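You operate a simulated robot arm through the tools that you are given. There is no shell and no other tool.

You run a simulated robot arm. Do the job below in one go: nothing can be reset, and whatever is moved stays where it is left.

## Task
Kit the tray as the card says and lower the keeper bar.
Fine: one electrode in the ROUGH cell, one in the FINISH cell; the other electrodes stay in their tray.

Only the result counts: the job must be done as asked and must still hold three seconds after the hand-in. Knocking over, shifting, dropping, spilling or breaking anything else fails it.

## Robot
A 7-joint arm with a two-finger parallel gripper, fixed in place. Base frame: the origin is at the foot of the arm, x ahead of it, y to its left, z up; the work surface is at about z = 0.86. Readings come in m, rad, newtons and seconds.
Its first joint turns from -2.304 to 2.304 rad. Payload 3.91 kg.
Tool frame: the origin (TCP) lies between the finger pads and is the grasp point; the fingertips stand 0.03 m ahead of it; z points along the fingers, y is the line along which they close. The gripper opens to 0.11 m. The fingers are 0.02 m wide and 0.01 m thick; the gripper's body (0.048 by 0.112 m) begins 0.055 m behind the TCP.
Orientation is that of the tool frame in the base frame, as a unit quaternion [x, y, z, w]. With the fingers straight down and closing along the base's y, the tool's x points along the base's -x, its y along +y and its z along -z.

## Interface
- The arm moves only by the tool play_rows. Its argument "motion" is a list of rows, each a list of 7 numbers: the shift along the tool's x, y, z in m, then the turn, a rotation vector about the tool's x, y, z in rad, then the gripper command, from -1 (fully open) to 1 (shut), values between in proportion. In form: [[tx, ty, tz, rx, ry, rz, claw], ...]. A call has 1 to 20 rows; each row is the pose to reach, as a shift and turn from the pose commanded when the call began, along the tool's axes at that moment. A row lasts 0.2 s, in which the tool goes at most 0.05 m and 0.15 rad; a call with a longer step from one row to the next is refused whole, and so is a gripper value outside its range. Where a pose cannot be reached the arm comes as near as it can. A force on the tool above 40 N (or 10 N above the force at the start of the call, whichever is more), or a blocked arm, ends the call early, and 0.2 s more pass. The fingers move at their own pace (about 0.108 m/s each) and stop on an object; they squeeze with about 28 N. The grip force told is the motor's: it shows also when the fingers shut on nothing. Time passes only in rows, and 0.2 s behind the last, so rows that repeat a pose let the fingers close. It gives the time, the measured TCP pose, the force on the tool (base axes), the opening and the grip force at its end, in the units of the frame above (readings bear some noise), with the torque about the TCP (base axes, N m) and any sound that the robot's microphone picked up, and new pictures: "pictures" is both (left out), scene, wrist or none.
- Cameras (640 x 400 px; columns grow to the right, rows downward): "scene" is fixed at [0.4149, -0.5003, 1.4743]; the picture's right is [0.96, 0.28, 0.00], its down [0.08, -0.28, -0.96] and it looks along [-0.27, 0.92, -0.29] (base axes); focal length 314 px, centre (320, 200). "wrist" rides on the gripper at [0.072, 0.017, -0.103] in the tool frame; the picture's right is [-0.23, 0.97, 0.00], its down [-0.76, -0.18, -0.62] and it looks along [-0.61, -0.14, 0.78] (tool axes); focal length 222 px, centre (320, 200). There is no depth. A picture from a camera that has moved, and an enlarged one, comes with that camera's place and axes in the base frame and with its lens. The place of the scene camera against the robot may be out by one fixed shift of up to 0.018 m in any direction.
- enlarge(camera, box): a new picture of the part [left, top, right, bottom] of that camera's present view, enlarged. No time passes.
- finish_job(): hands the job in; it is judged then, once.

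Places have to be worked out from the pictures, the camera data and where the tool is seen. Open the gripper and draw the arm clear of the work before you hand the job in, unless the task says otherwise.

The tools are called after ">>>" as a command line: name --pt "numbers of a row" for each row, then --argument value for the rest, lists and objects as JSON in quotes. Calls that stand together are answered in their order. play_rows: Moves the arm, as the interface text tells. Its arguments: {"type":"object","properties":{"motion":{"type":"array"},"pictures":{"type":"string","enum":["both","scene","wrist","none"]}},"required":["motion"]} The other tools are called the same way: enlarge (camera, box) takes an enlarged picture of a part of a camera's view; finish_job () hands the job in.

At the start:

```text
t: 0.0
eef_pos: [0.1224, 0.637, 1.2934]
tool_rot: [0.0, 1.0, -0.001, 0.0]
ft_force: [0.2, 0.8, 0.0]
moment: [0.02, -0.01, 0.02]
grip_width: 0.11
gripper_force: 0.0
```

scene: 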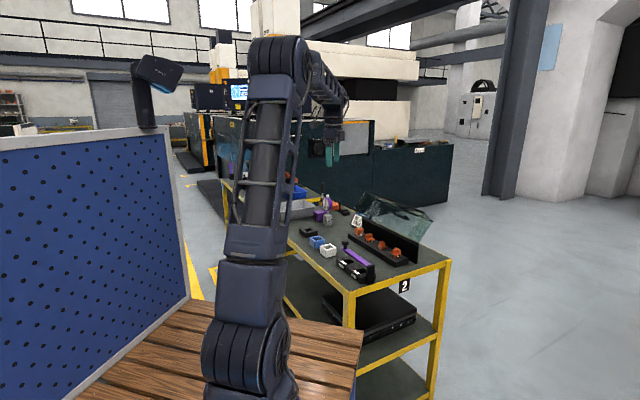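
wrist: 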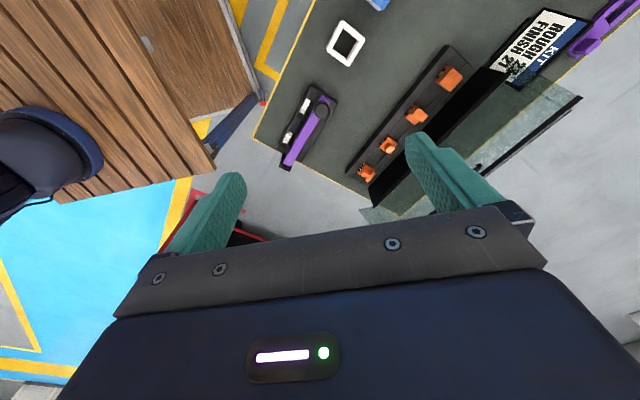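

I'll look closely at the bench and the card before moving anything.

>>> enlarge --camera "scene" --box '[280, 180, 460, 300]'

>>> enlarge --camera "wrist" --box '[250, 0, 640, 210]'

>>> enlarge --camera "wrist" --box '[480, 0, 640, 100]'

```text
3.33 times, centred on (370, 240) of scene
camera zoom: at [0.4149, -0.5003, 1.4743], right [0.96, 0.28, 0.0], down [0.08, -0.28, -0.96], along [-0.27, 0.92, -0.29], focal length 1045 px, centre (153, 67)
```

zoom: 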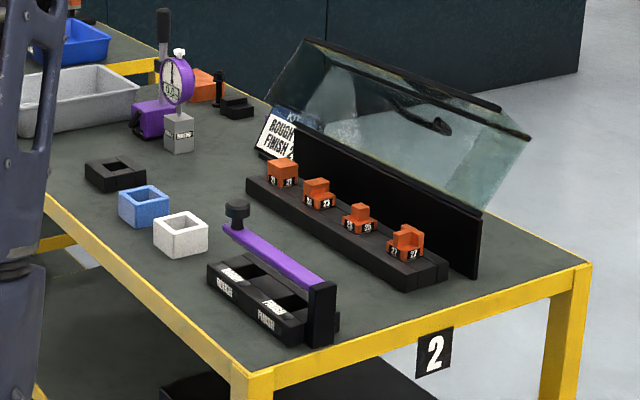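

```text
1.64 times, centred on (445, 105) of wrist
camera zoom: at [0.0493, 0.6538, 1.398], right [0.23, 0.97, 0.0], down [0.76, -0.18, 0.62], along [0.61, -0.14, -0.78], focal length 364 px, centre (115, 356)
```

zoom: 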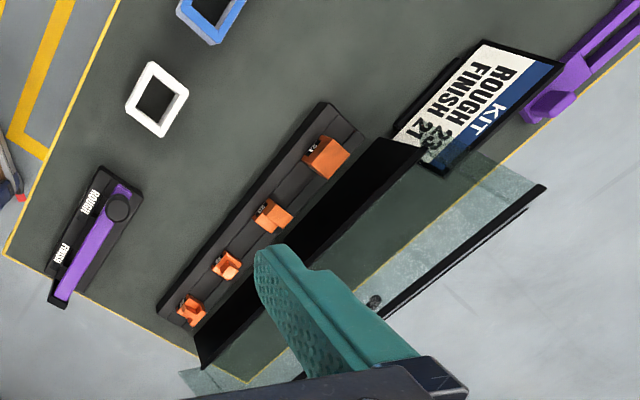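

```text
4.00 times, centred on (560, 50) of wrist
camera zoom: at [0.0493, 0.6538, 1.398], right [0.23, 0.97, 0.0], down [0.76, -0.18, 0.62], along [0.61, -0.14, -0.78], focal length 888 px, centre (-640, 800)
```

zoom: 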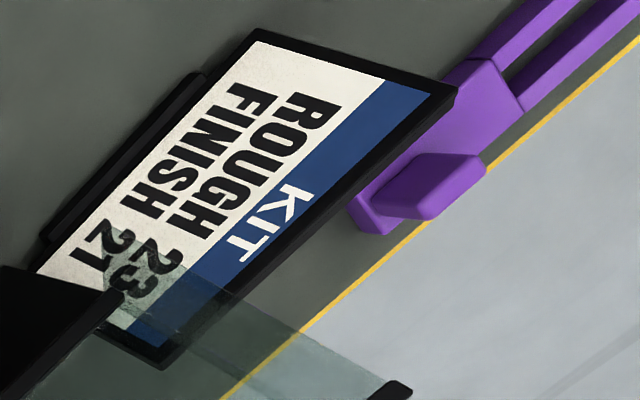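

The card reads ROUGH 23 / FINISH 21 or 27, partly behind the glass. I'll zoom in on the card and the electrode labels to be sure.

>>> enlarge --camera "wrist" --box '[495, 50, 535, 90]'

>>> enlarge --camera "scene" --box '[350, 220, 382, 240]'

>>> enlarge --camera "scene" --box '[374, 234, 406, 260]'

>>> enlarge --camera "scene" --box '[335, 235, 380, 285]'

```text
10.00 times, centred on (515, 70) of wrist
camera zoom: at [0.0493, 0.6538, 1.398], right [0.23, 0.97, 0.0], down [0.76, -0.18, 0.62], along [0.61, -0.14, -0.78], focal length 2221 px, centre (-1630, 1500)
```

zoom: 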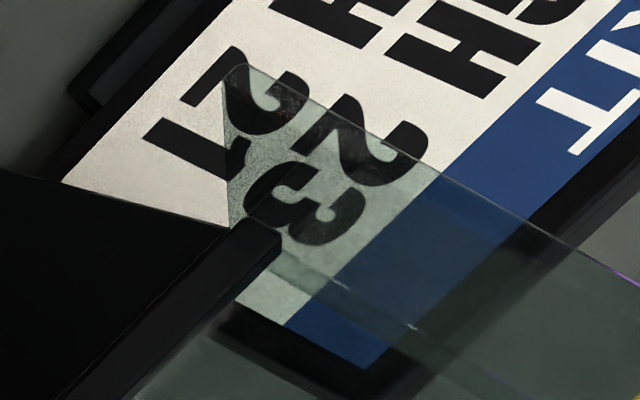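

```text
16.00 times, centred on (366, 230) of scene
camera zoom: at [0.4149, -0.5003, 1.4743], right [0.96, 0.28, 0.0], down [0.08, -0.28, -0.96], along [-0.27, 0.92, -0.29], focal length 5016 px, centre (-416, -280)
```

zoom: 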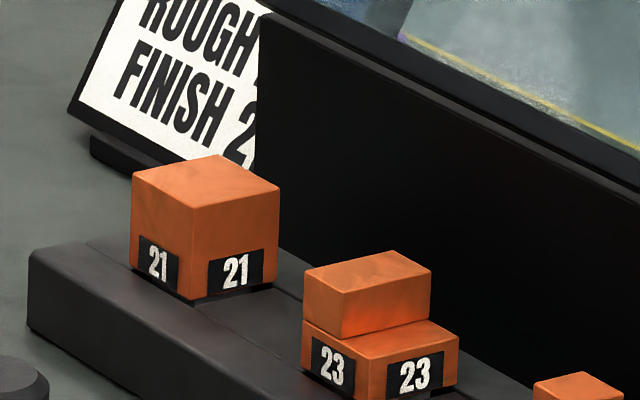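

```text
15.38 times, centred on (390, 247) of scene
camera zoom: at [0.4149, -0.5003, 1.4743], right [0.96, 0.28, 0.0], down [0.08, -0.28, -0.96], along [-0.27, 0.92, -0.29], focal length 4824 px, centre (-757, -523)
```

zoom: 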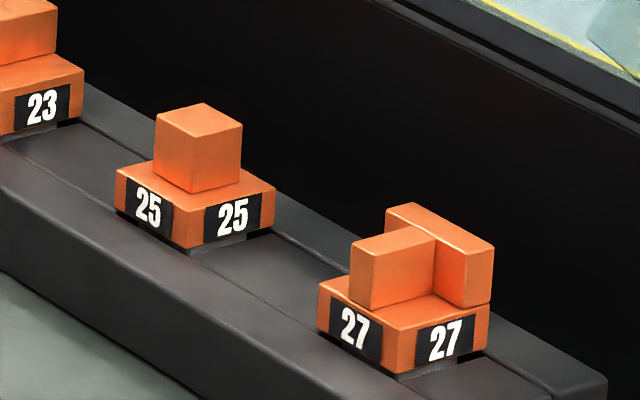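

```text
8.00 times, centred on (358, 260) of scene
camera zoom: at [0.4149, -0.5003, 1.4743], right [0.96, 0.28, 0.0], down [0.08, -0.28, -0.96], along [-0.27, 0.92, -0.29], focal length 2508 px, centre (20, -280)
```

zoom: 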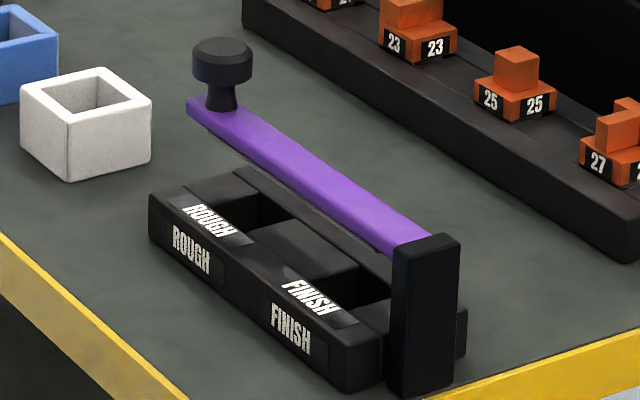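

The card looks like ROUGH 23, FINISH 21; the last digit is a straight stem, and I'll check it from another angle. The rack holds 21, 23, 25, 27 in a line from about (0.19, 0.87) to (0.36, 0.70), and the kit tray is around (0.2, 0.58). I'll lower the camera to look at the kit tray more closely, staying clear of it.

>>> play_rows --pt "0.007 -0.005 0.039 0 0 0 -1" --pt "0.014 -0.011 0.078 0 0 0 -1" --pt "0.021 -0.016 0.117 0 0 0 -1" --pt "0.028 -0.021 0.155 0 0 0 -1" --pt "0.035 -0.027 0.194 0 0 0 -1" --pt "0.042 -0.032 0.233 0 0 0 -1" --pt "0.042 -0.032 0.233 0 0 0 -1"

```text
t: 1.6
eef_pos: [0.0795, 0.6053, 1.061]
tool_rot: [0.0, 1.0, 0.0, 0.0]
ft_force: [-0.2, -0.3, 1.5]
moment: [-0.01, -0.01, 0.0]
grip_width: 0.1098
gripper_force: 0.1
camera wrist: at [0.0064, 0.6212, 1.1646], right [0.23, 0.97, 0.0], down [0.76, -0.18, 0.62], along [0.61, -0.14, -0.78], focal length 222 px, centre (320, 200)
```

scene: 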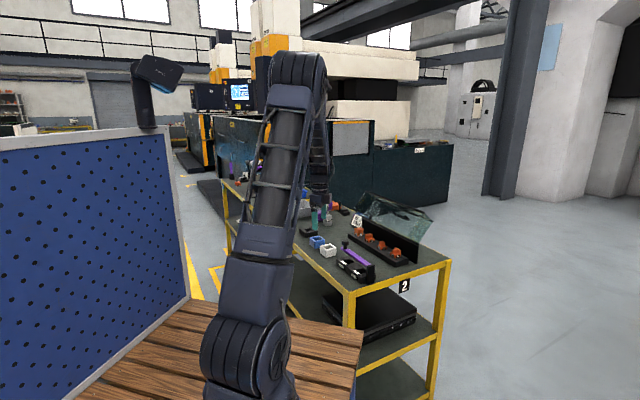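
wrist: 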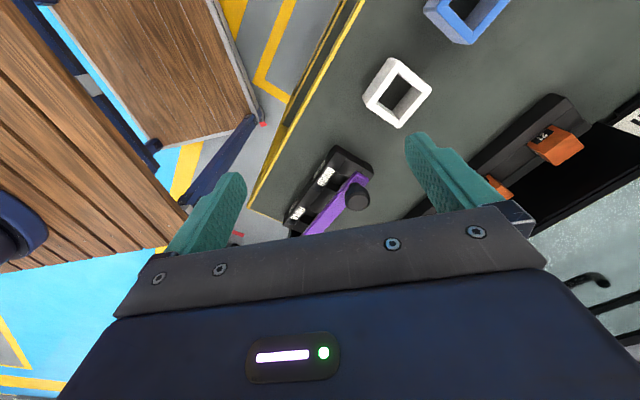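

>>> enlarge --camera "wrist" --box '[260, 120, 400, 240]'

>>> enlarge --camera "wrist" --box '[440, 70, 640, 220]'

```text
3.33 times, centred on (330, 180) of wrist
camera zoom: at [0.0064, 0.6212, 1.1646], right [0.23, 0.97, 0.0], down [0.76, -0.18, 0.62], along [0.61, -0.14, -0.78], focal length 740 px, centre (287, 267)
```

zoom: 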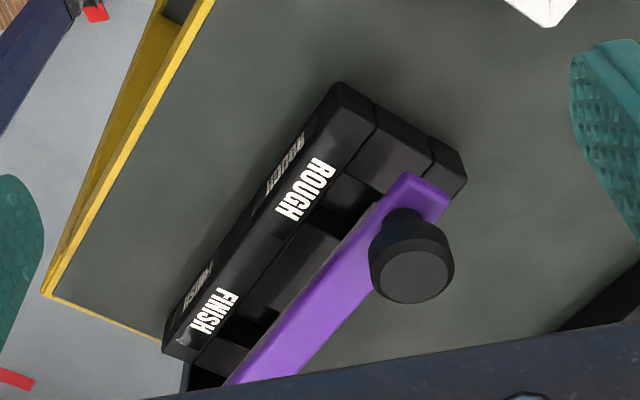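

```text
2.67 times, centred on (540, 145) of wrist
camera zoom: at [0.0064, 0.6212, 1.1646], right [0.23, 0.97, 0.0], down [0.76, -0.18, 0.62], along [0.61, -0.14, -0.78], focal length 592 px, centre (-267, 347)
```

zoom: 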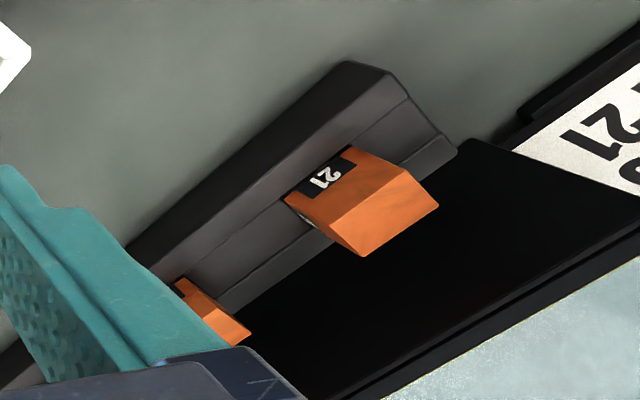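

The card now shows the finish number without glass over it. I'll zoom in to confirm it.

>>> enlarge --camera "wrist" --box '[600, 90, 640, 130]'

>>> enlarge --camera "wrist" --box '[280, 130, 380, 220]'

```text
10.00 times, centred on (620, 110) of wrist
camera zoom: at [0.0064, 0.6212, 1.1646], right [0.23, 0.97, 0.0], down [0.76, -0.18, 0.62], along [0.61, -0.14, -0.78], focal length 2221 px, centre (-2680, 1100)
```

zoom: 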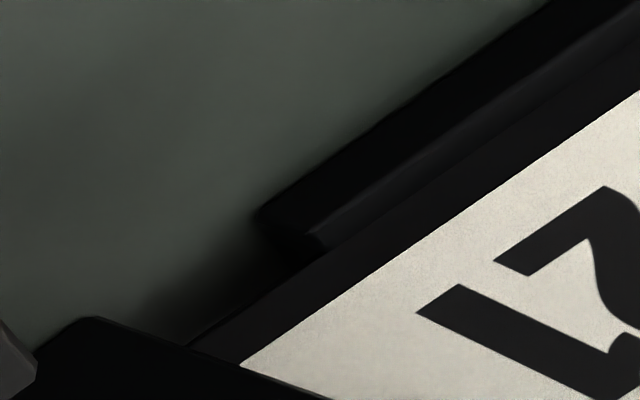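

```text
4.44 times, centred on (330, 175) of wrist
camera zoom: at [0.0064, 0.6212, 1.1646], right [0.23, 0.97, 0.0], down [0.76, -0.18, 0.62], along [0.61, -0.14, -0.78], focal length 987 px, centre (276, 311)
```

zoom: 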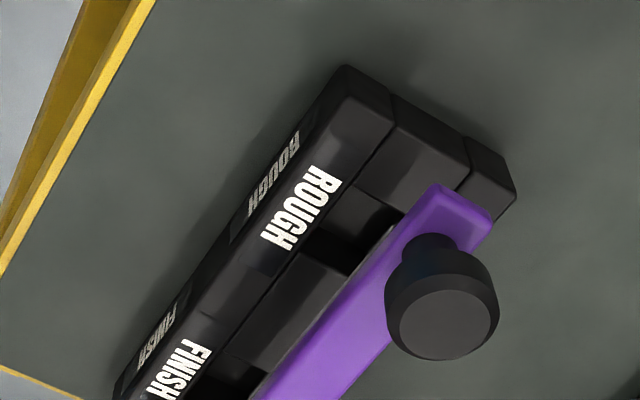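

The card is confirmed as ROUGH 23, FINISH 21. The keeper bar seems to sit about 45 mm above the pocket line, hinged at a post on the FINISH end. I'll turn the tool to line up with the tray and rack, about 45°, and view the tray from above.

>>> play_rows --pt "-0.01 -0.005 -0.02 0 0 -0.13 -1" --pt "-0.03 -0.015 -0.02 0 0 -0.26 -1" --pt "-0.05 -0.025 -0.02 0 0 -0.39 -1" --pt "-0.07 -0.035 -0.02 0 0 -0.52 -1" --pt "-0.09 -0.045 -0.02 0 0 -0.65 -1" --pt "-0.11 -0.055 -0.02 0 0 -0.785 -1" --pt "-0.11 -0.055 -0.02 0 0 -0.785 -1"

```text
t: 3.2
eef_pos: [0.1904, 0.5496, 1.0815]
tool_rot: [-0.383, 0.924, -0.001, 0.001]
ft_force: [-0.5, -0.4, 0.3]
moment: [0.04, 0.03, 0.02]
grip_width: 0.1102
gripper_force: 0.1
camera wrist: at [0.1266, 0.5106, 1.1851], right [-0.53, 0.85, 0.0], down [0.66, 0.41, 0.62], along [0.53, 0.33, -0.78], focal length 222 px, centre (320, 200)
```

scene: 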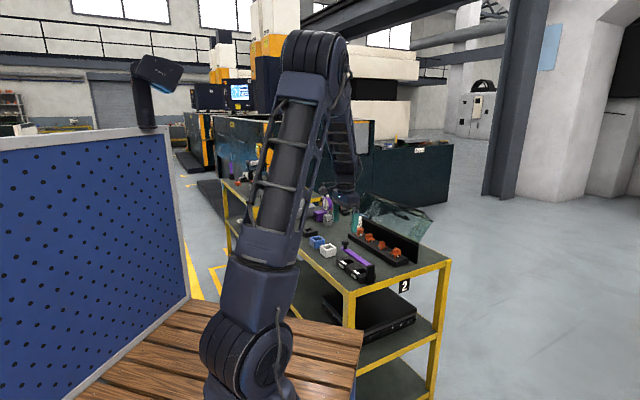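
wrist: 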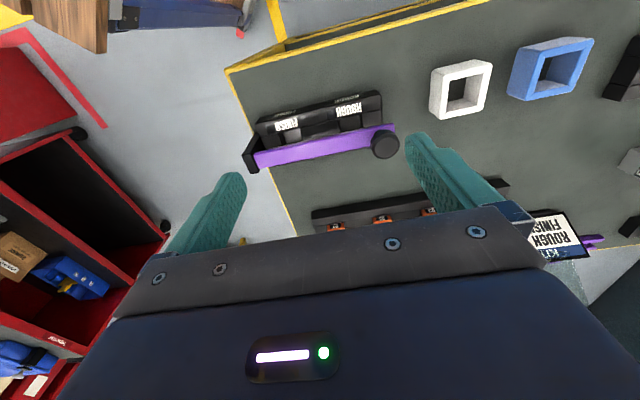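

>>> enlarge --camera "wrist" --box '[230, 70, 410, 190]'

>>> enlarge --camera "scene" --box '[325, 225, 395, 290]'

```text
3.33 times, centred on (320, 130) of wrist
camera zoom: at [0.1266, 0.5106, 1.1851], right [-0.53, 0.85, 0.0], down [0.66, 0.41, 0.62], along [0.53, 0.33, -0.78], focal length 740 px, centre (320, 433)
```

zoom: 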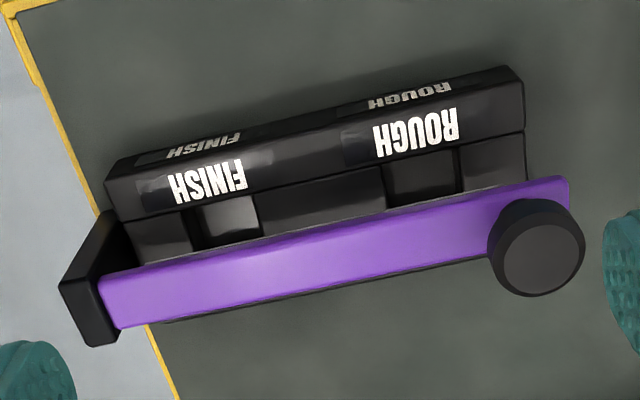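

```text
6.15 times, centred on (360, 258) of scene
camera zoom: at [0.4149, -0.5003, 1.4743], right [0.96, 0.28, 0.0], down [0.08, -0.28, -0.96], along [-0.27, 0.92, -0.29], focal length 1929 px, centre (74, -154)
```

zoom: 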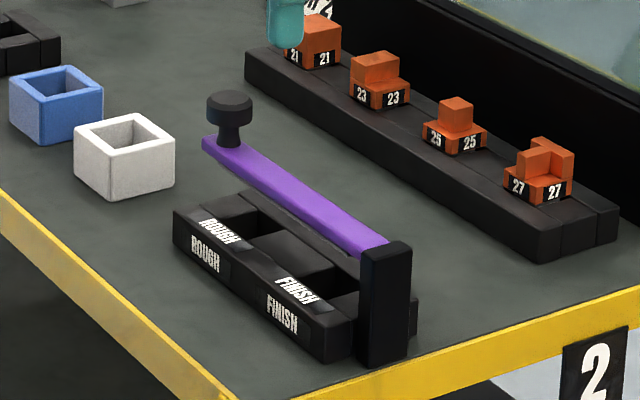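

The bar looks nearly level, directly over the pockets, and ends at a post on the FINISH end. I need to see how it's hinged, so I'll zoom in on the post and knob.

>>> enlarge --camera "scene" --box '[355, 252, 385, 288]'

>>> enlarge --camera "wrist" --box '[235, 115, 295, 180]'

>>> enlarge --camera "scene" --box '[338, 232, 378, 268]'

```text
11.11 times, centred on (370, 270) of scene
camera zoom: at [0.4149, -0.5003, 1.4743], right [0.96, 0.28, 0.0], down [0.08, -0.28, -0.96], along [-0.27, 0.92, -0.29], focal length 3484 px, centre (-236, -578)
```

zoom: 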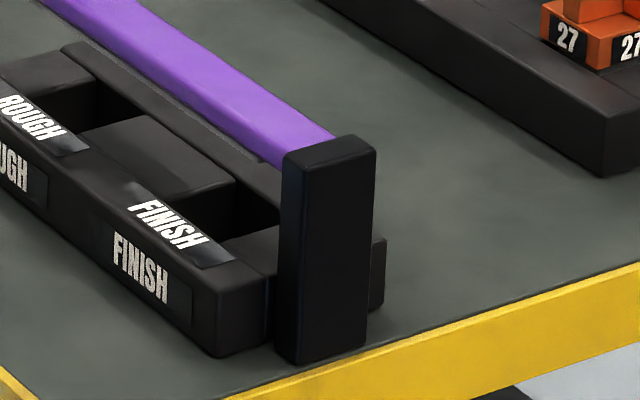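

```text
6.15 times, centred on (265, 148) of wrist
camera zoom: at [0.1266, 0.5106, 1.1851], right [-0.53, 0.85, 0.0], down [0.66, 0.41, 0.62], along [0.53, 0.33, -0.78], focal length 1367 px, centre (658, 523)
```

zoom: 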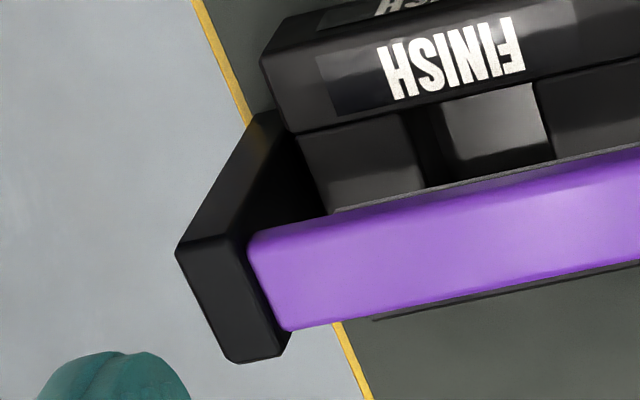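

```text
11.11 times, centred on (358, 250) of scene
camera zoom: at [0.4149, -0.5003, 1.4743], right [0.96, 0.28, 0.0], down [0.08, -0.28, -0.96], along [-0.27, 0.92, -0.29], focal length 3484 px, centre (-102, -356)
```

zoom: 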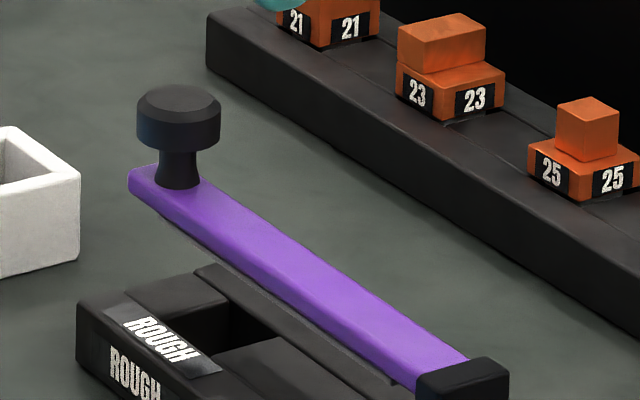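

The bar comes out level from the post and covers both pockets, so it has to be lifted by its knob before anything can be loaded. I'll turn the tool so the fingers close across the bar, and hover over the knob at about (0.18, 0.63).

>>> play_rows --pt "-0.0045 0.0057 0.0027 0 0 0.143 -1" --pt "-0.009 0.0114 0.0054 0 0 0.286 -1" --pt "-0.0135 0.0171 0.008 0 0 0.428 -1" --pt "-0.018 0.0228 0.011 0 0 0.571 -1" --pt "-0.0225 0.0285 0.0136 0 0 0.714 -1" --pt "-0.027 0.0342 0.0164 0 0 0.857 -1" --pt "-0.0315 0.04 0.019 0 0 1.0 -1" --pt "-0.036 0.0457 0.0218 0 0 1.142 -1" --pt "-0.0405 0.0514 0.0245 0 0 1.285 -1" --pt "-0.045 0.0571 0.027 0 0 1.428 -1" --pt "-0.0495 0.0628 0.03 0 0 1.571 -1" --pt "-0.0495 0.0628 0.03 0 0 1.571 -1"

```text
t: 5.8
eef_pos: [0.1812, 0.6297, 1.0525]
tool_rot: [0.384, 0.923, 0.0, -0.001]
ft_force: [-0.5, 0.4, -0.4]
moment: [0.01, 0.02, 0.0]
grip_width: 0.1098
gripper_force: 0.1
camera wrist: at [0.1415, 0.693, 1.1554], right [0.85, 0.53, 0.0], down [0.41, -0.66, 0.62], along [0.33, -0.53, -0.78], focal length 222 px, centre (320, 200)
```

scene: 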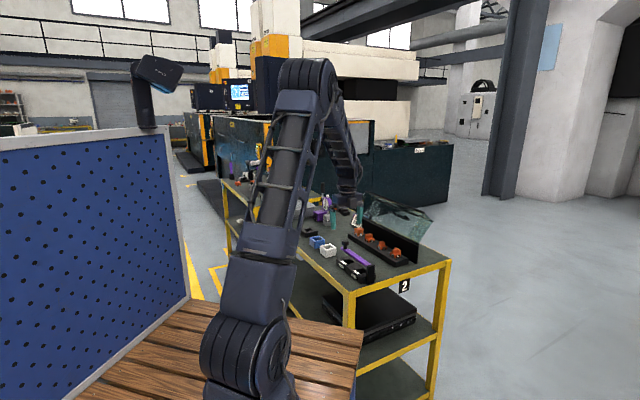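
wrist: 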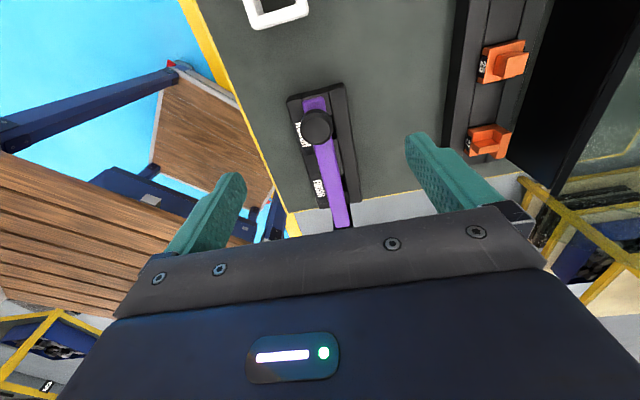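

>>> enlarge --camera "wrist" --box '[270, 70, 380, 240]'

>>> enlarge --camera "wrist" --box '[430, 0, 640, 190]'

```text
2.35 times, centred on (325, 155) of wrist
camera zoom: at [0.1415, 0.693, 1.1554], right [0.85, 0.53, 0.0], down [0.41, -0.66, 0.62], along [0.33, -0.53, -0.78], focal length 523 px, centre (308, 306)
```

zoom: 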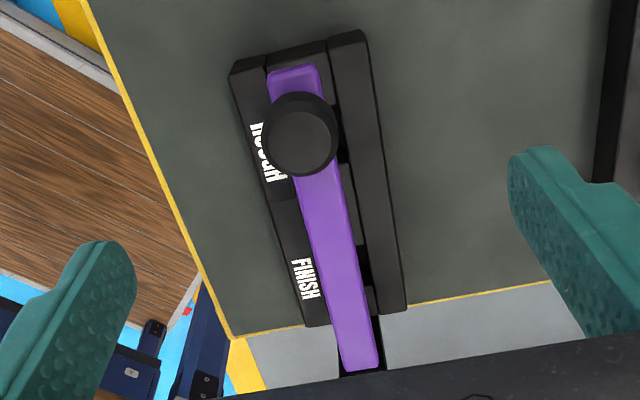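

```text
2.11 times, centred on (535, 95) of wrist
camera zoom: at [0.1415, 0.693, 1.1554], right [0.85, 0.53, 0.0], down [0.41, -0.66, 0.62], along [0.33, -0.53, -0.78], focal length 468 px, centre (-133, 421)
```

zoom: 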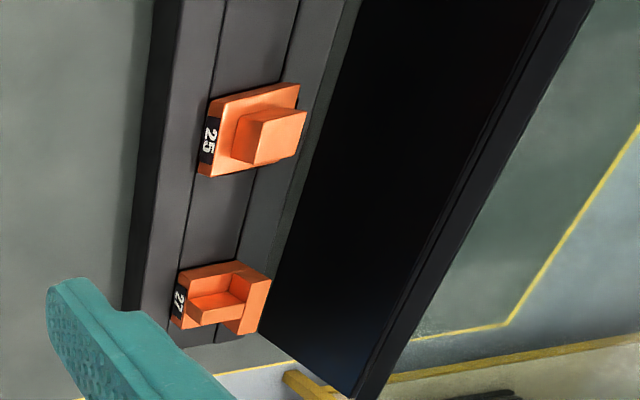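

The knob head is about 26 mm across, centred near (0.179, 0.628) with its top at z≈0.962. I'll narrow the fingers to about 60 mm and descend partway to check alignment.

>>> play_rows --pt "0.0 -0.001 0.02 0 0 0 -0.09" --pt "0.0 -0.0026 0.04 0 0 0 -0.09" --pt "0.0 -0.0026 0.052 0 0 0 -0.09" --pt "0.0 -0.0026 0.052 0 0 0 -0.09"

```text
t: 6.8
eef_pos: [0.1787, 0.6282, 0.9997]
tool_rot: [0.382, 0.924, 0.0, -0.001]
ft_force: [-0.2, 0.0, -0.1]
moment: [0.0, 0.01, 0.01]
grip_width: 0.0601
gripper_force: 0.0
camera wrist: at [0.1394, 0.6908, 1.1027], right [0.85, 0.53, 0.0], down [0.41, -0.66, 0.62], along [0.33, -0.53, -0.78], focal length 222 px, centre (320, 200)
```

scene: 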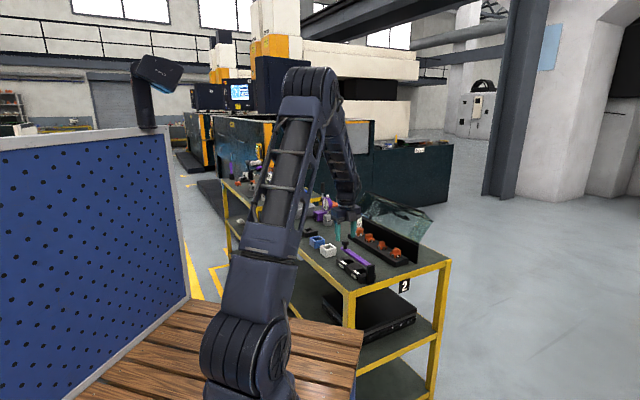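
wrist: 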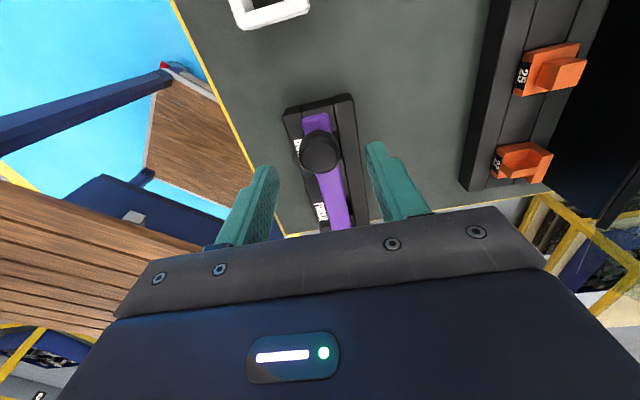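

The knob sits midway between the fingers, and its recomputed position matches the TCP to about a millimetre. I'll descend to head height and close on it.

>>> play_rows --pt "0 0 0.015 0 0 0 -0.09" --pt "0 0 0.03 0 0 0 -0.09" --pt "0 0 0.037 0 0 0 -0.09" --pt "0 0 0.037 0 0 0 0.3" --pt "0 0 0.037 0 0 0 0.7" --pt "0 0 0.037 0 0 0 0.7"

```text
t: 8.2
eef_pos: [0.179, 0.6273, 0.9624]
tool_rot: [0.382, 0.924, 0.0, 0.0]
ft_force: [-5.8, -9.3, -1.2]
moment: [0.06, 0.19, 0.05]
grip_width: 0.0282
gripper_force: 45.4
camera wrist: at [0.139, 0.6906, 1.0657], right [0.85, 0.53, 0.0], down [0.41, -0.66, 0.62], along [0.33, -0.53, -0.78], focal length 222 px, centre (320, 200)
```

scene: 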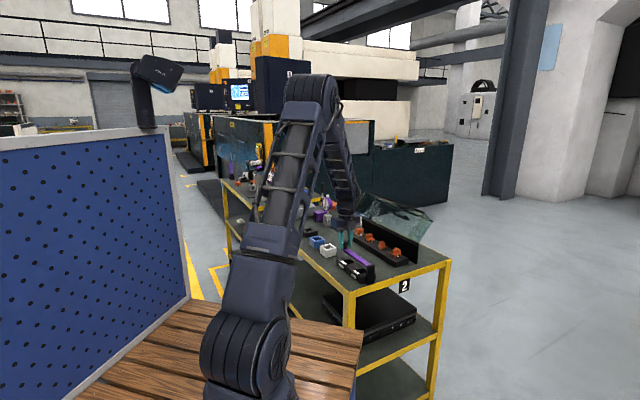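
wrist: 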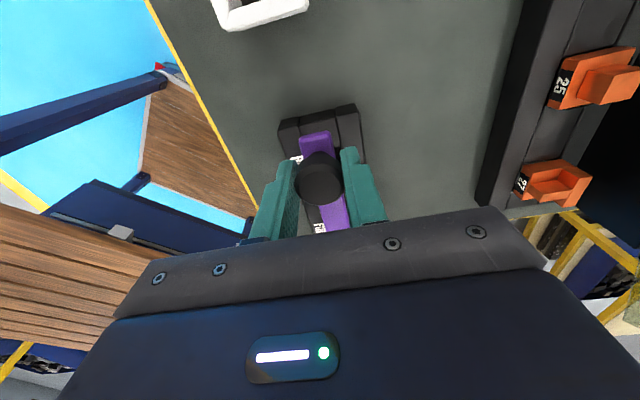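

The knob is gripped at 28 mm, slightly off-centre. I'll try lifting it about 10° on an arc around the post and watch the forces.

>>> play_rows --pt "-0.0006 -0.001 -0.0029 0 0 0 0.7" --pt "-0.0013 -0.001 -0.0058 0 0 0 0.7" --pt "-0.0026 -0.001 -0.0108 0 0 0 0.7" --pt "-0.0036 -0.001 -0.0144 0 0 0 0.7" --pt "-0.0058 -0.001 -0.0214 0 0 0 0.7" --pt "-0.0084 -0.001 -0.0285 0 0 0 0.7" --pt "-0.0084 -0.001 -0.0285 0 0 0 0.7"

```text
t: 9.8
eef_pos: [0.184, 0.6218, 0.9914]
tool_rot: [0.382, 0.924, 0.0, -0.001]
ft_force: [2.6, 12.1, -3.5]
moment: [0.63, 0.6, -0.12]
grip_width: 0.0283
gripper_force: 45.2
camera wrist: at [0.1448, 0.6847, 1.0949], right [0.85, 0.53, 0.0], down [0.41, -0.66, 0.62], along [0.33, -0.53, -0.78], focal length 222 px, centre (320, 200)
```

scene: 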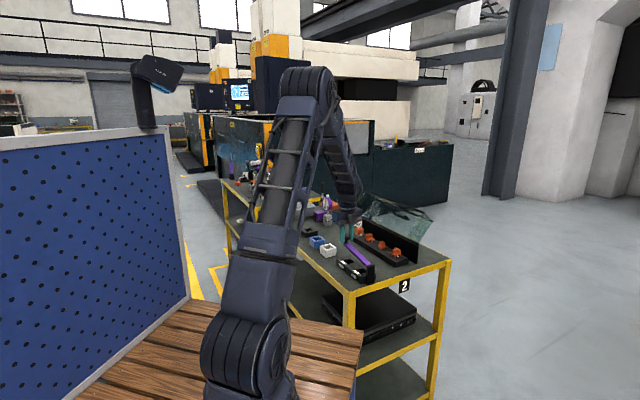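
wrist: 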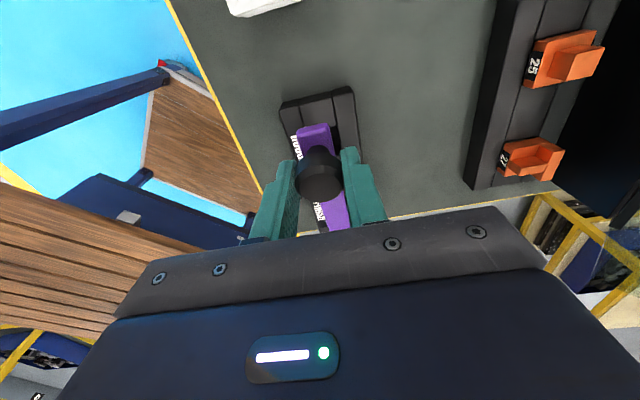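

The bar swings up freely with only a few newtons, so it's a lift-up hinge. I'll carry on along the arc to about 40°.

>>> play_rows --pt "-0.0061 0.0005 -0.0136 0 0 0 0.7" --pt "-0.0133 0.0005 -0.0266 0 0 0 0.7" --pt "-0.0216 0.0005 -0.0389 0 0 0 0.7" --pt "-0.031 0.0005 -0.0504 0 0 0 0.7" --pt "-0.0413 0.0005 -0.0611 0 0 0 0.7" --pt "-0.0525 0.0005 -0.0709 0 0 0 0.7" --pt "-0.0525 0.0005 -0.0709 0 0 0 0.7"

```text
t: 11.4
eef_pos: [0.2226, 0.5843, 1.061]
tool_rot: [0.383, 0.924, -0.001, 0.0]
ft_force: [3.3, 14.2, 3.3]
moment: [0.33, 0.46, -0.06]
grip_width: 0.0281
gripper_force: 44.9
camera wrist: at [0.1817, 0.6477, 1.1655], right [0.85, 0.53, 0.0], down [0.41, -0.66, 0.62], along [0.33, -0.53, -0.78], focal length 222 px, centre (320, 200)
```

scene: 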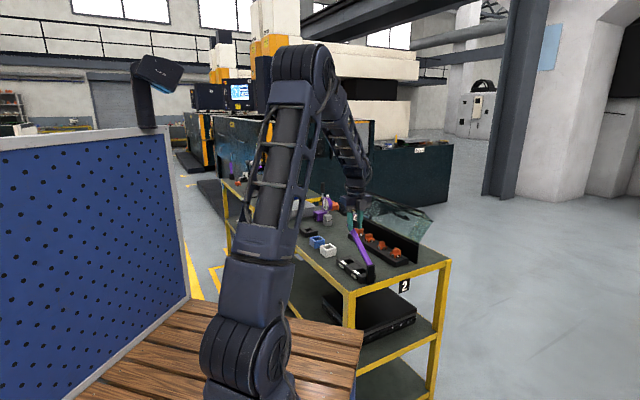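
wrist: 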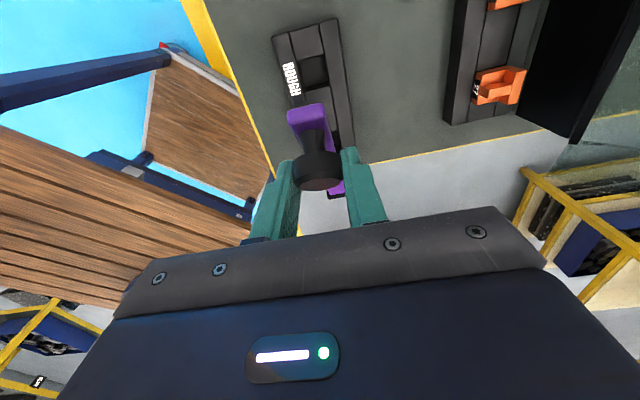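

The bar is at about 40° with low forces. I'll continue to about 80° with a small sideways correction.

>>> play_rows --pt "-0.0115 0.0006 -0.009 0 0 0 0.7" --pt "-0.0243 0.0006 -0.0167 0 0 0 0.7" --pt "-0.0376 0.0006 -0.0232 0 0 0 0.7" --pt "-0.0515 0.0006 -0.0285 0 0 0 0.7" --pt "-0.0658 0.0006 -0.0326 0 0 0 0.7" --pt "-0.0804 0.0006 -0.0355 0 0 0 0.7" --pt "-0.0952 0.0006 -0.037 0 0 0 0.7" --pt "-0.1101 0.0006 -0.0373 0 0 0 0.7" --pt "-0.1101 0.0006 -0.0373 0 0 0 0.7"

```text
t: 13.4
eef_pos: [0.2987, 0.508, 1.0999]
tool_rot: [0.382, 0.924, 0.0, -0.001]
ft_force: [-8.8, -1.3, 7.9]
moment: [0.7, 0.86, 0.0]
grip_width: 0.0282
gripper_force: 45.0
camera wrist: at [0.2598, 0.5697, 1.2028], right [0.85, 0.53, 0.0], down [0.41, -0.66, 0.62], along [0.33, -0.53, -0.78], focal length 222 px, centre (320, 200)
```

scene: 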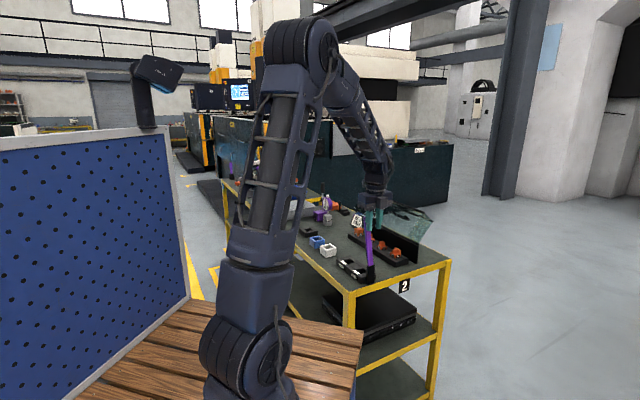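
wrist: 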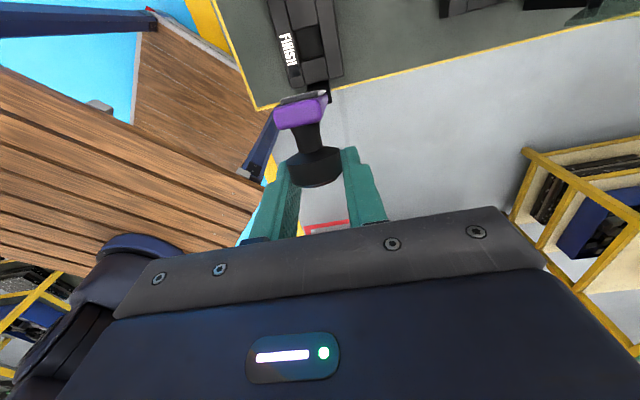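

The bar is at about 80° and still moving freely. I'll ease past vertical and look for a stop.

>>> play_rows --pt "-0.0074 0.0 0.0 0 0 0 0.7" --pt "-0.0148 -0.0002 0.0006 0 0 0 0.7" --pt "-0.0222 -0.0003 0.0016 0 0 0 0.7" --pt "-0.0295 -0.0003 0.003 0 0 0 0.7" --pt "-0.0368 -0.0003 0.0047 0 0 0 0.7" --pt "-0.044 -0.0003 0.0066 0 0 0 0.7" --pt "-0.044 -0.0003 0.0066 0 0 0 0.7"

```text
t: 15.0
eef_pos: [0.3313, 0.4756, 1.0923]
tool_rot: [0.383, 0.924, 0.0, -0.001]
ft_force: [-3.0, 6.0, 8.1]
moment: [1.01, 0.94, 0.03]
grip_width: 0.0281
gripper_force: 45.2
camera wrist: at [0.2908, 0.5386, 1.1965], right [0.85, 0.53, 0.0], down [0.41, -0.66, 0.62], along [0.33, -0.53, -0.78], focal length 222 px, centre (320, 200)
```

scene: 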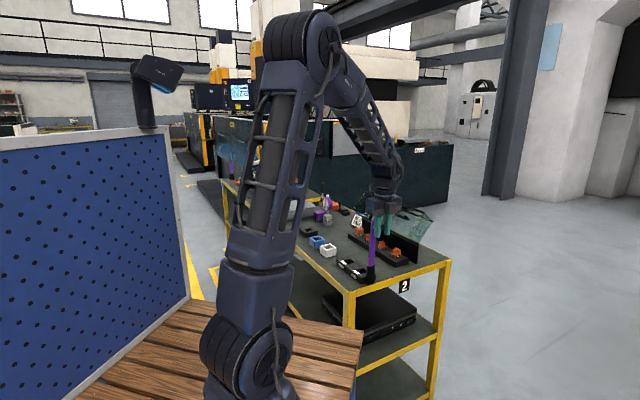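
wrist: 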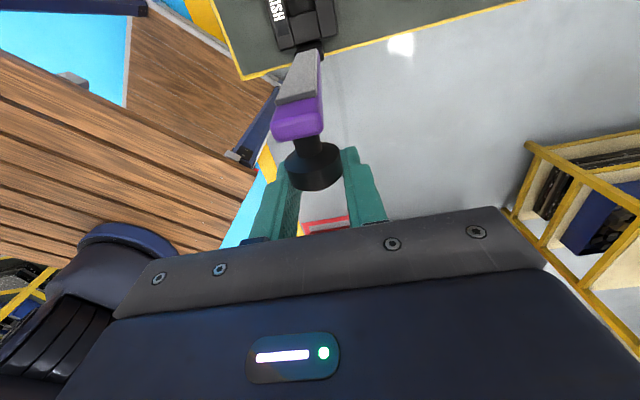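

It still moves freely past vertical. I'll ease on to about 105° to find the stop.

>>> play_rows --pt "-0.0071 0.0 0.0022 0 0 0 0.7" --pt "-0.014 0.0 0.0046 0 0 0 0.7" --pt "-0.0209 0.0 0.0075 0 0 0 0.7" --pt "-0.0276 0.0 0.0106 0 0 0 0.7" --pt "-0.0276 0.0 0.0106 0 0 0 0.7"

```text
t: 16.2
eef_pos: [0.3504, 0.4563, 1.0813]
tool_rot: [0.383, 0.924, 0.001, -0.001]
ft_force: [-0.3, 4.9, 8.5]
moment: [0.84, 0.87, -0.18]
grip_width: 0.0282
gripper_force: 44.9
camera wrist: at [0.3107, 0.5189, 1.186], right [0.85, 0.53, 0.0], down [0.41, -0.66, 0.62], along [0.33, -0.53, -0.78], focal length 222 px, centre (320, 200)
```

scene: 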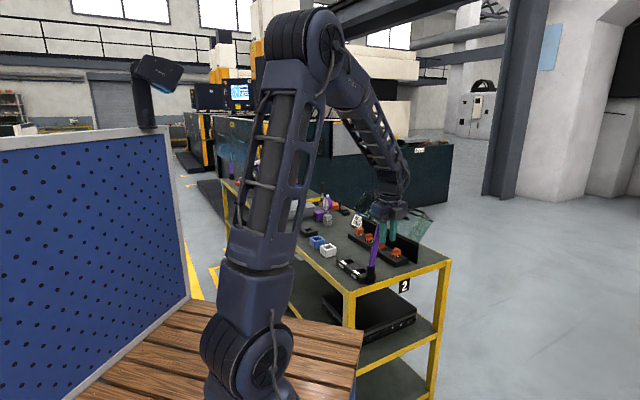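
wrist: 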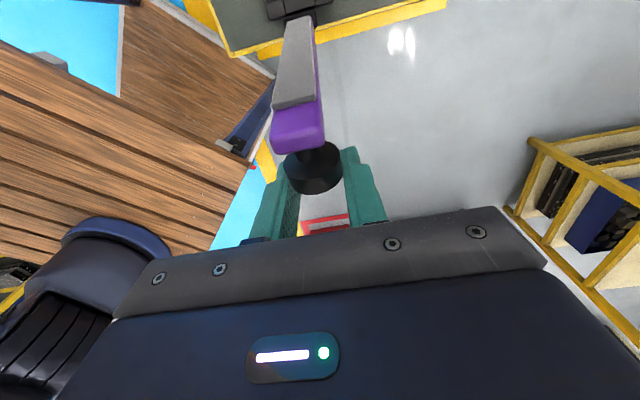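

There's no stop yet at about 105°, and the measured resistance looks like grip friction. I'll continue gently a little further.

>>> play_rows --pt "-0.0066 0.0 0.0033 0 0 0 0.7" --pt "-0.013 0.0 0.0069 0 0 0 0.7" --pt "-0.0193 0.0 0.011 0 0 0 0.7" --pt "-0.0253 0.0 0.0152 0 0 0 0.7" --pt "-0.0253 0.0 0.0152 0 0 0 0.7"

```text
t: 17.4
eef_pos: [0.3688, 0.4374, 1.0667]
tool_rot: [0.383, 0.924, 0.0, 0.0]
ft_force: [-1.6, 0.5, 9.3]
moment: [0.91, 0.82, -0.17]
grip_width: 0.0282
gripper_force: 45.1
camera wrist: at [0.3288, 0.5008, 1.1707], right [0.85, 0.53, 0.0], down [0.41, -0.66, 0.62], along [0.33, -0.53, -0.78], focal length 222 px, centre (320, 200)
```

scene: 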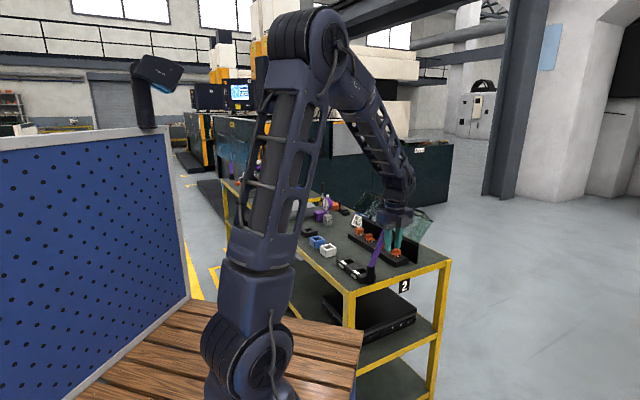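
wrist: 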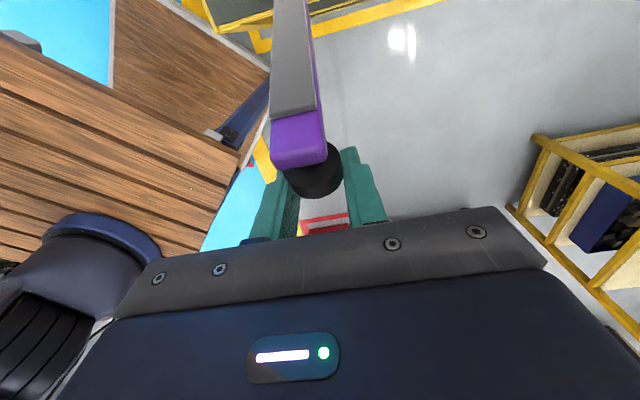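

There's no stop up to about 115°, and the net torque on the hinge is near zero, so only the bar's light weight is acting. I'll probe a bit further for the rest stop so the bar can lean safely when I release it.

>>> play_rows --pt "-0.0059 0.0 0.0045 0 0 0 0.7" --pt "-0.01155 0.0 0.0091 0 0 0 0.7" --pt "-0.017 0.0 0.0143 0 0 0 0.7" --pt "-0.0222 0.0 0.0195 0 0 0 0.7" --pt "-0.0222 0.0 0.0195 0 0 0 0.7"

```text
t: 18.6
eef_pos: [0.3833, 0.4219, 1.0471]
tool_rot: [0.383, 0.924, 0.0, 0.0]
ft_force: [2.6, -4.5, 13.7]
moment: [0.92, 0.86, -0.03]
grip_width: 0.0279
gripper_force: 44.8
camera wrist: at [0.3444, 0.4852, 1.151], right [0.85, 0.53, 0.0], down [0.41, -0.66, 0.62], along [0.33, -0.53, -0.78], focal length 222 px, centre (320, 200)
```

scene: 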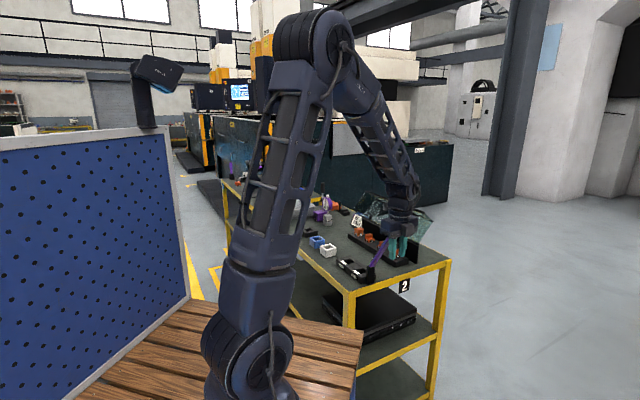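
wrist: 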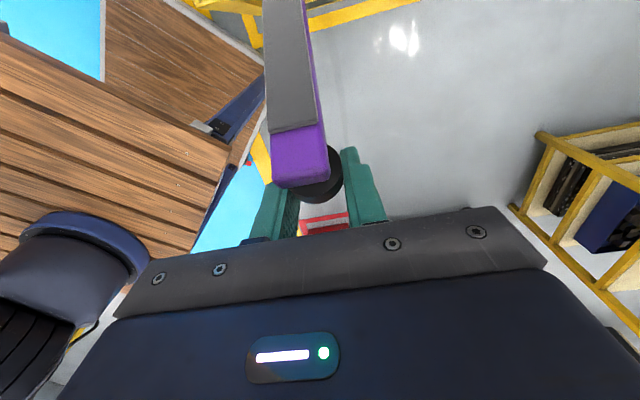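

Still no stop at about 125°. I'll check the bar's actual angle in an enlarged scene view before going further.

>>> enlarge --camera "scene" --box '[330, 210, 430, 300]'

```text
4.44 times, centred on (380, 255) of scene
camera zoom: at [0.4149, -0.5003, 1.4743], right [0.96, 0.28, 0.0], down [0.08, -0.28, -0.96], along [-0.27, 0.92, -0.29], focal length 1394 px, centre (53, -44)
```

zoom: 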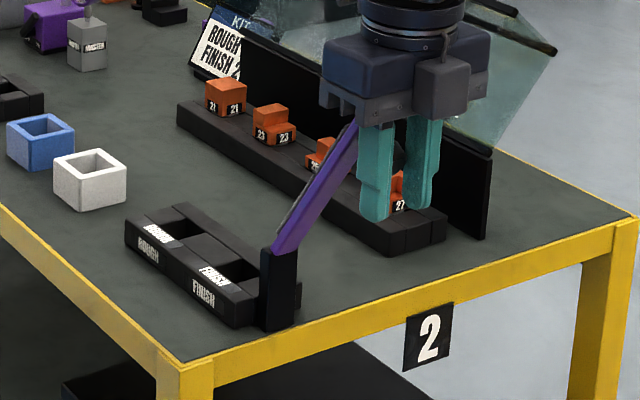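

The bar leans well outward with nothing touching it. I'll probe a little further, to about 140°, for a rest stop. If I don't find one, I'll bring the bar back and test hinge friction low down, where a drop does no harm.

>>> play_rows --pt "-0.0055 0.0 0.005 0 0 0 0.7" --pt "-0.0107 0.0 0.0107 0 0 0 0.7" --pt "-0.0152 0.0 0.0168 0 0 0 0.7" --pt "-0.0194 0.0 0.0227 0 0 0 0.7" --pt "-0.0234 0.0 0.029 0 0 0 0.7" --pt "-0.0271 0.0 0.0355 0 0 0 0.7" --pt "-0.0271 0.0 0.0355 0 0 0 0.7"

```text
t: 19.3
eef_pos: [0.3894, 0.4158, 1.0368]
tool_rot: [0.381, 0.925, 0.003, -0.001]
ft_force: [-11.9, -2.1, 16.0]
moment: [-0.33, -0.3, 0.14]
grip_width: 0.0279
gripper_force: 44.8
stopped in row 3: the force on the tool passed its limit at 42 N (the readings are from after the stop); the commanded pose is now the measured one
camera wrist: at [0.3503, 0.4783, 1.1412], right [0.85, 0.53, 0.0], down [0.41, -0.67, 0.62], along [0.33, -0.52, -0.78], focal length 222 px, centre (320, 200)
```

scene: 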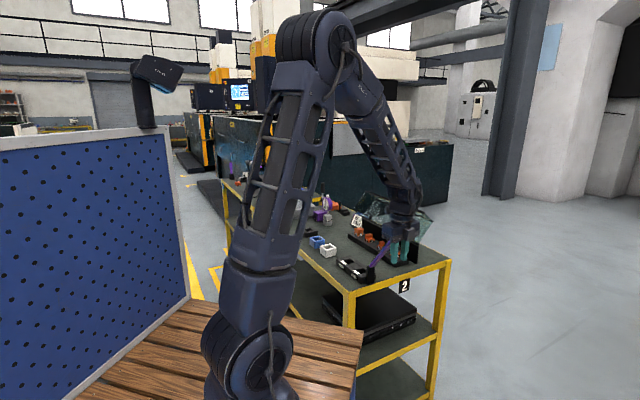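
wrist: 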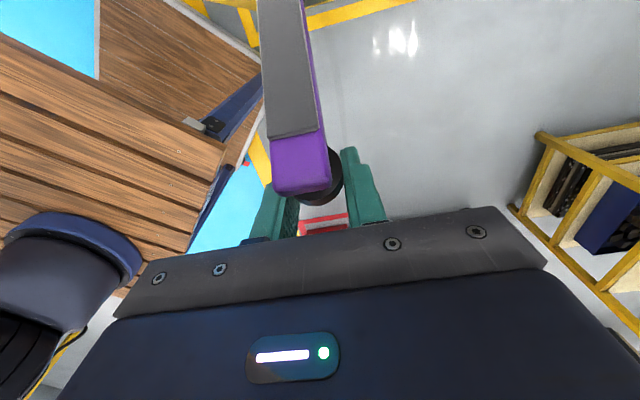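

The arm met a firm stop at about 129°, past vertical, so the bar should rest there under gravity. I'll relax the pose slightly and then open the fingers without pulling away.

>>> play_rows --pt "0.001 0.0 -0.001 0 0 0 0.7" --pt "0.0018 0.0 -0.0017 0 0 0 0.7" --pt "0.0018 0.0 -0.0017 0 0 0 0.4" --pt "0.0018 0.0 -0.0017 0 0 0 0.2" --pt "0.0018 0.0 -0.0017 0 0 0 0.0" --pt "0.0018 0.0 -0.0017 0 0 0 0.0"

```text
t: 20.7
eef_pos: [0.3906, 0.4163, 1.0379]
tool_rot: [0.382, 0.924, 0.002, -0.001]
ft_force: [0.0, 0.0, 0.5]
moment: [-0.03, 0.02, 0.02]
grip_width: 0.055
gripper_force: 0.1
camera wrist: at [0.3503, 0.4796, 1.1421], right [0.85, 0.53, 0.0], down [0.41, -0.67, 0.62], along [0.33, -0.52, -0.78], focal length 222 px, centre (320, 200)
```

scene: 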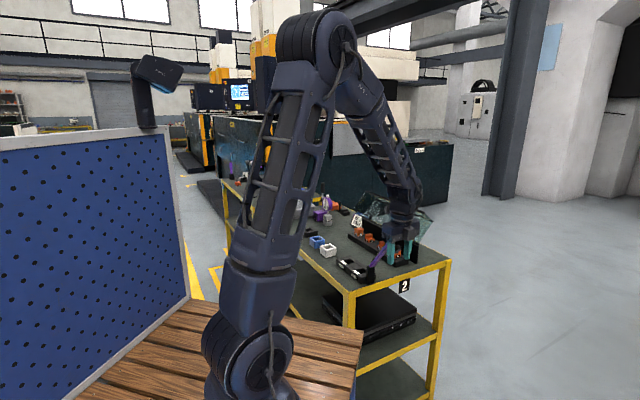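
wrist: 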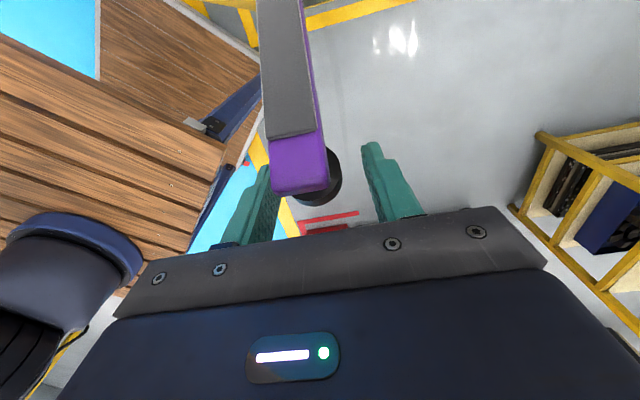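

The bar stays open on its stop with no load on the tool. I'll rise straight up clear of it, turn to line up with the tray, and look down into the open pockets.

>>> play_rows --pt "0 0 -0.035 0 0 0 0.0" --pt "0 0 -0.07 0 0 0 0.0" --pt "0 0 -0.105 0 0 0 0.0" --pt "0.02 0 -0.105 0 0 -0.14 0.0" --pt "0.04 0 -0.105 0 0 -0.28 0.0" --pt "0.06 0 -0.105 0 0 -0.42 0.0" --pt "0.08 0 -0.105 0 0 -0.56 0.0" --pt "0.1 0 -0.105 0 0 -0.7 0.0" --pt "0.12 0 -0.105 0 0 -0.84 0.0" --pt "0.14 0 -0.105 0 0 -0.98 0.0" --pt "0.16 0 -0.105 0 0 -1.12 0.0" --pt "0.18 0 -0.105 0 0 -1.26 0.0" --pt "0.205 0 -0.105 0 0 -1.4 0.0" --pt "0.228 0 -0.105 0 0 -1.5 0.0" --pt "0.228 0 -0.065 0 0 -1.571 0.0" --pt "0.228 0 -0.02 0 0 -1.571 0.0" --pt "0.228 0 0.018 0 0 -1.571 0.0" --pt "0.228 0 0.018 0 0 -1.571 0.0"

```text
t: 24.5
eef_pos: [0.2286, 0.5785, 1.0198]
tool_rot: [-0.384, 0.923, 0.002, 0.0]
ft_force: [-0.8, 0.1, -0.5]
moment: [-0.01, 0.01, 0.01]
grip_width: 0.0552
gripper_force: 0.1
camera wrist: at [0.1651, 0.5381, 1.1235], right [-0.53, 0.85, 0.0], down [0.66, 0.41, 0.63], along [0.53, 0.33, -0.78], focal length 222 px, centre (320, 200)
```

scene: 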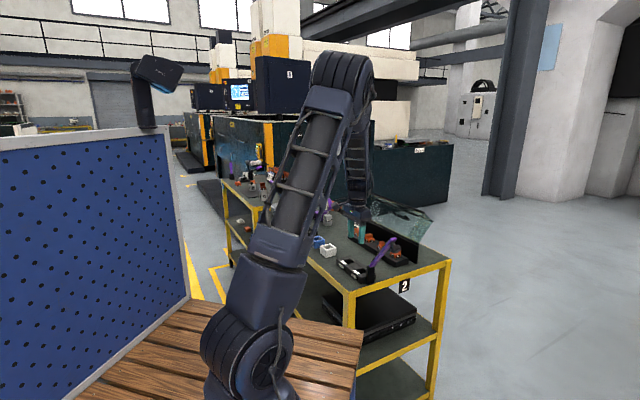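
wrist: 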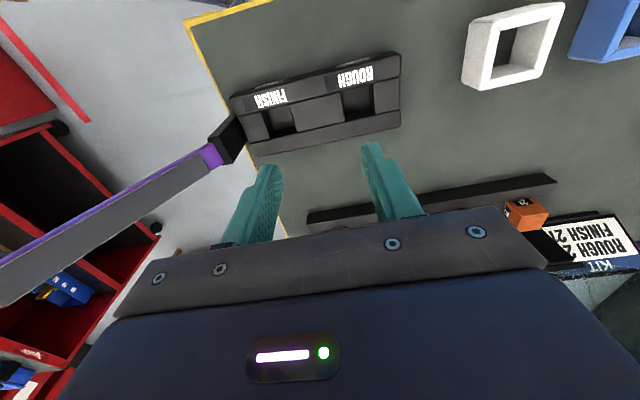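

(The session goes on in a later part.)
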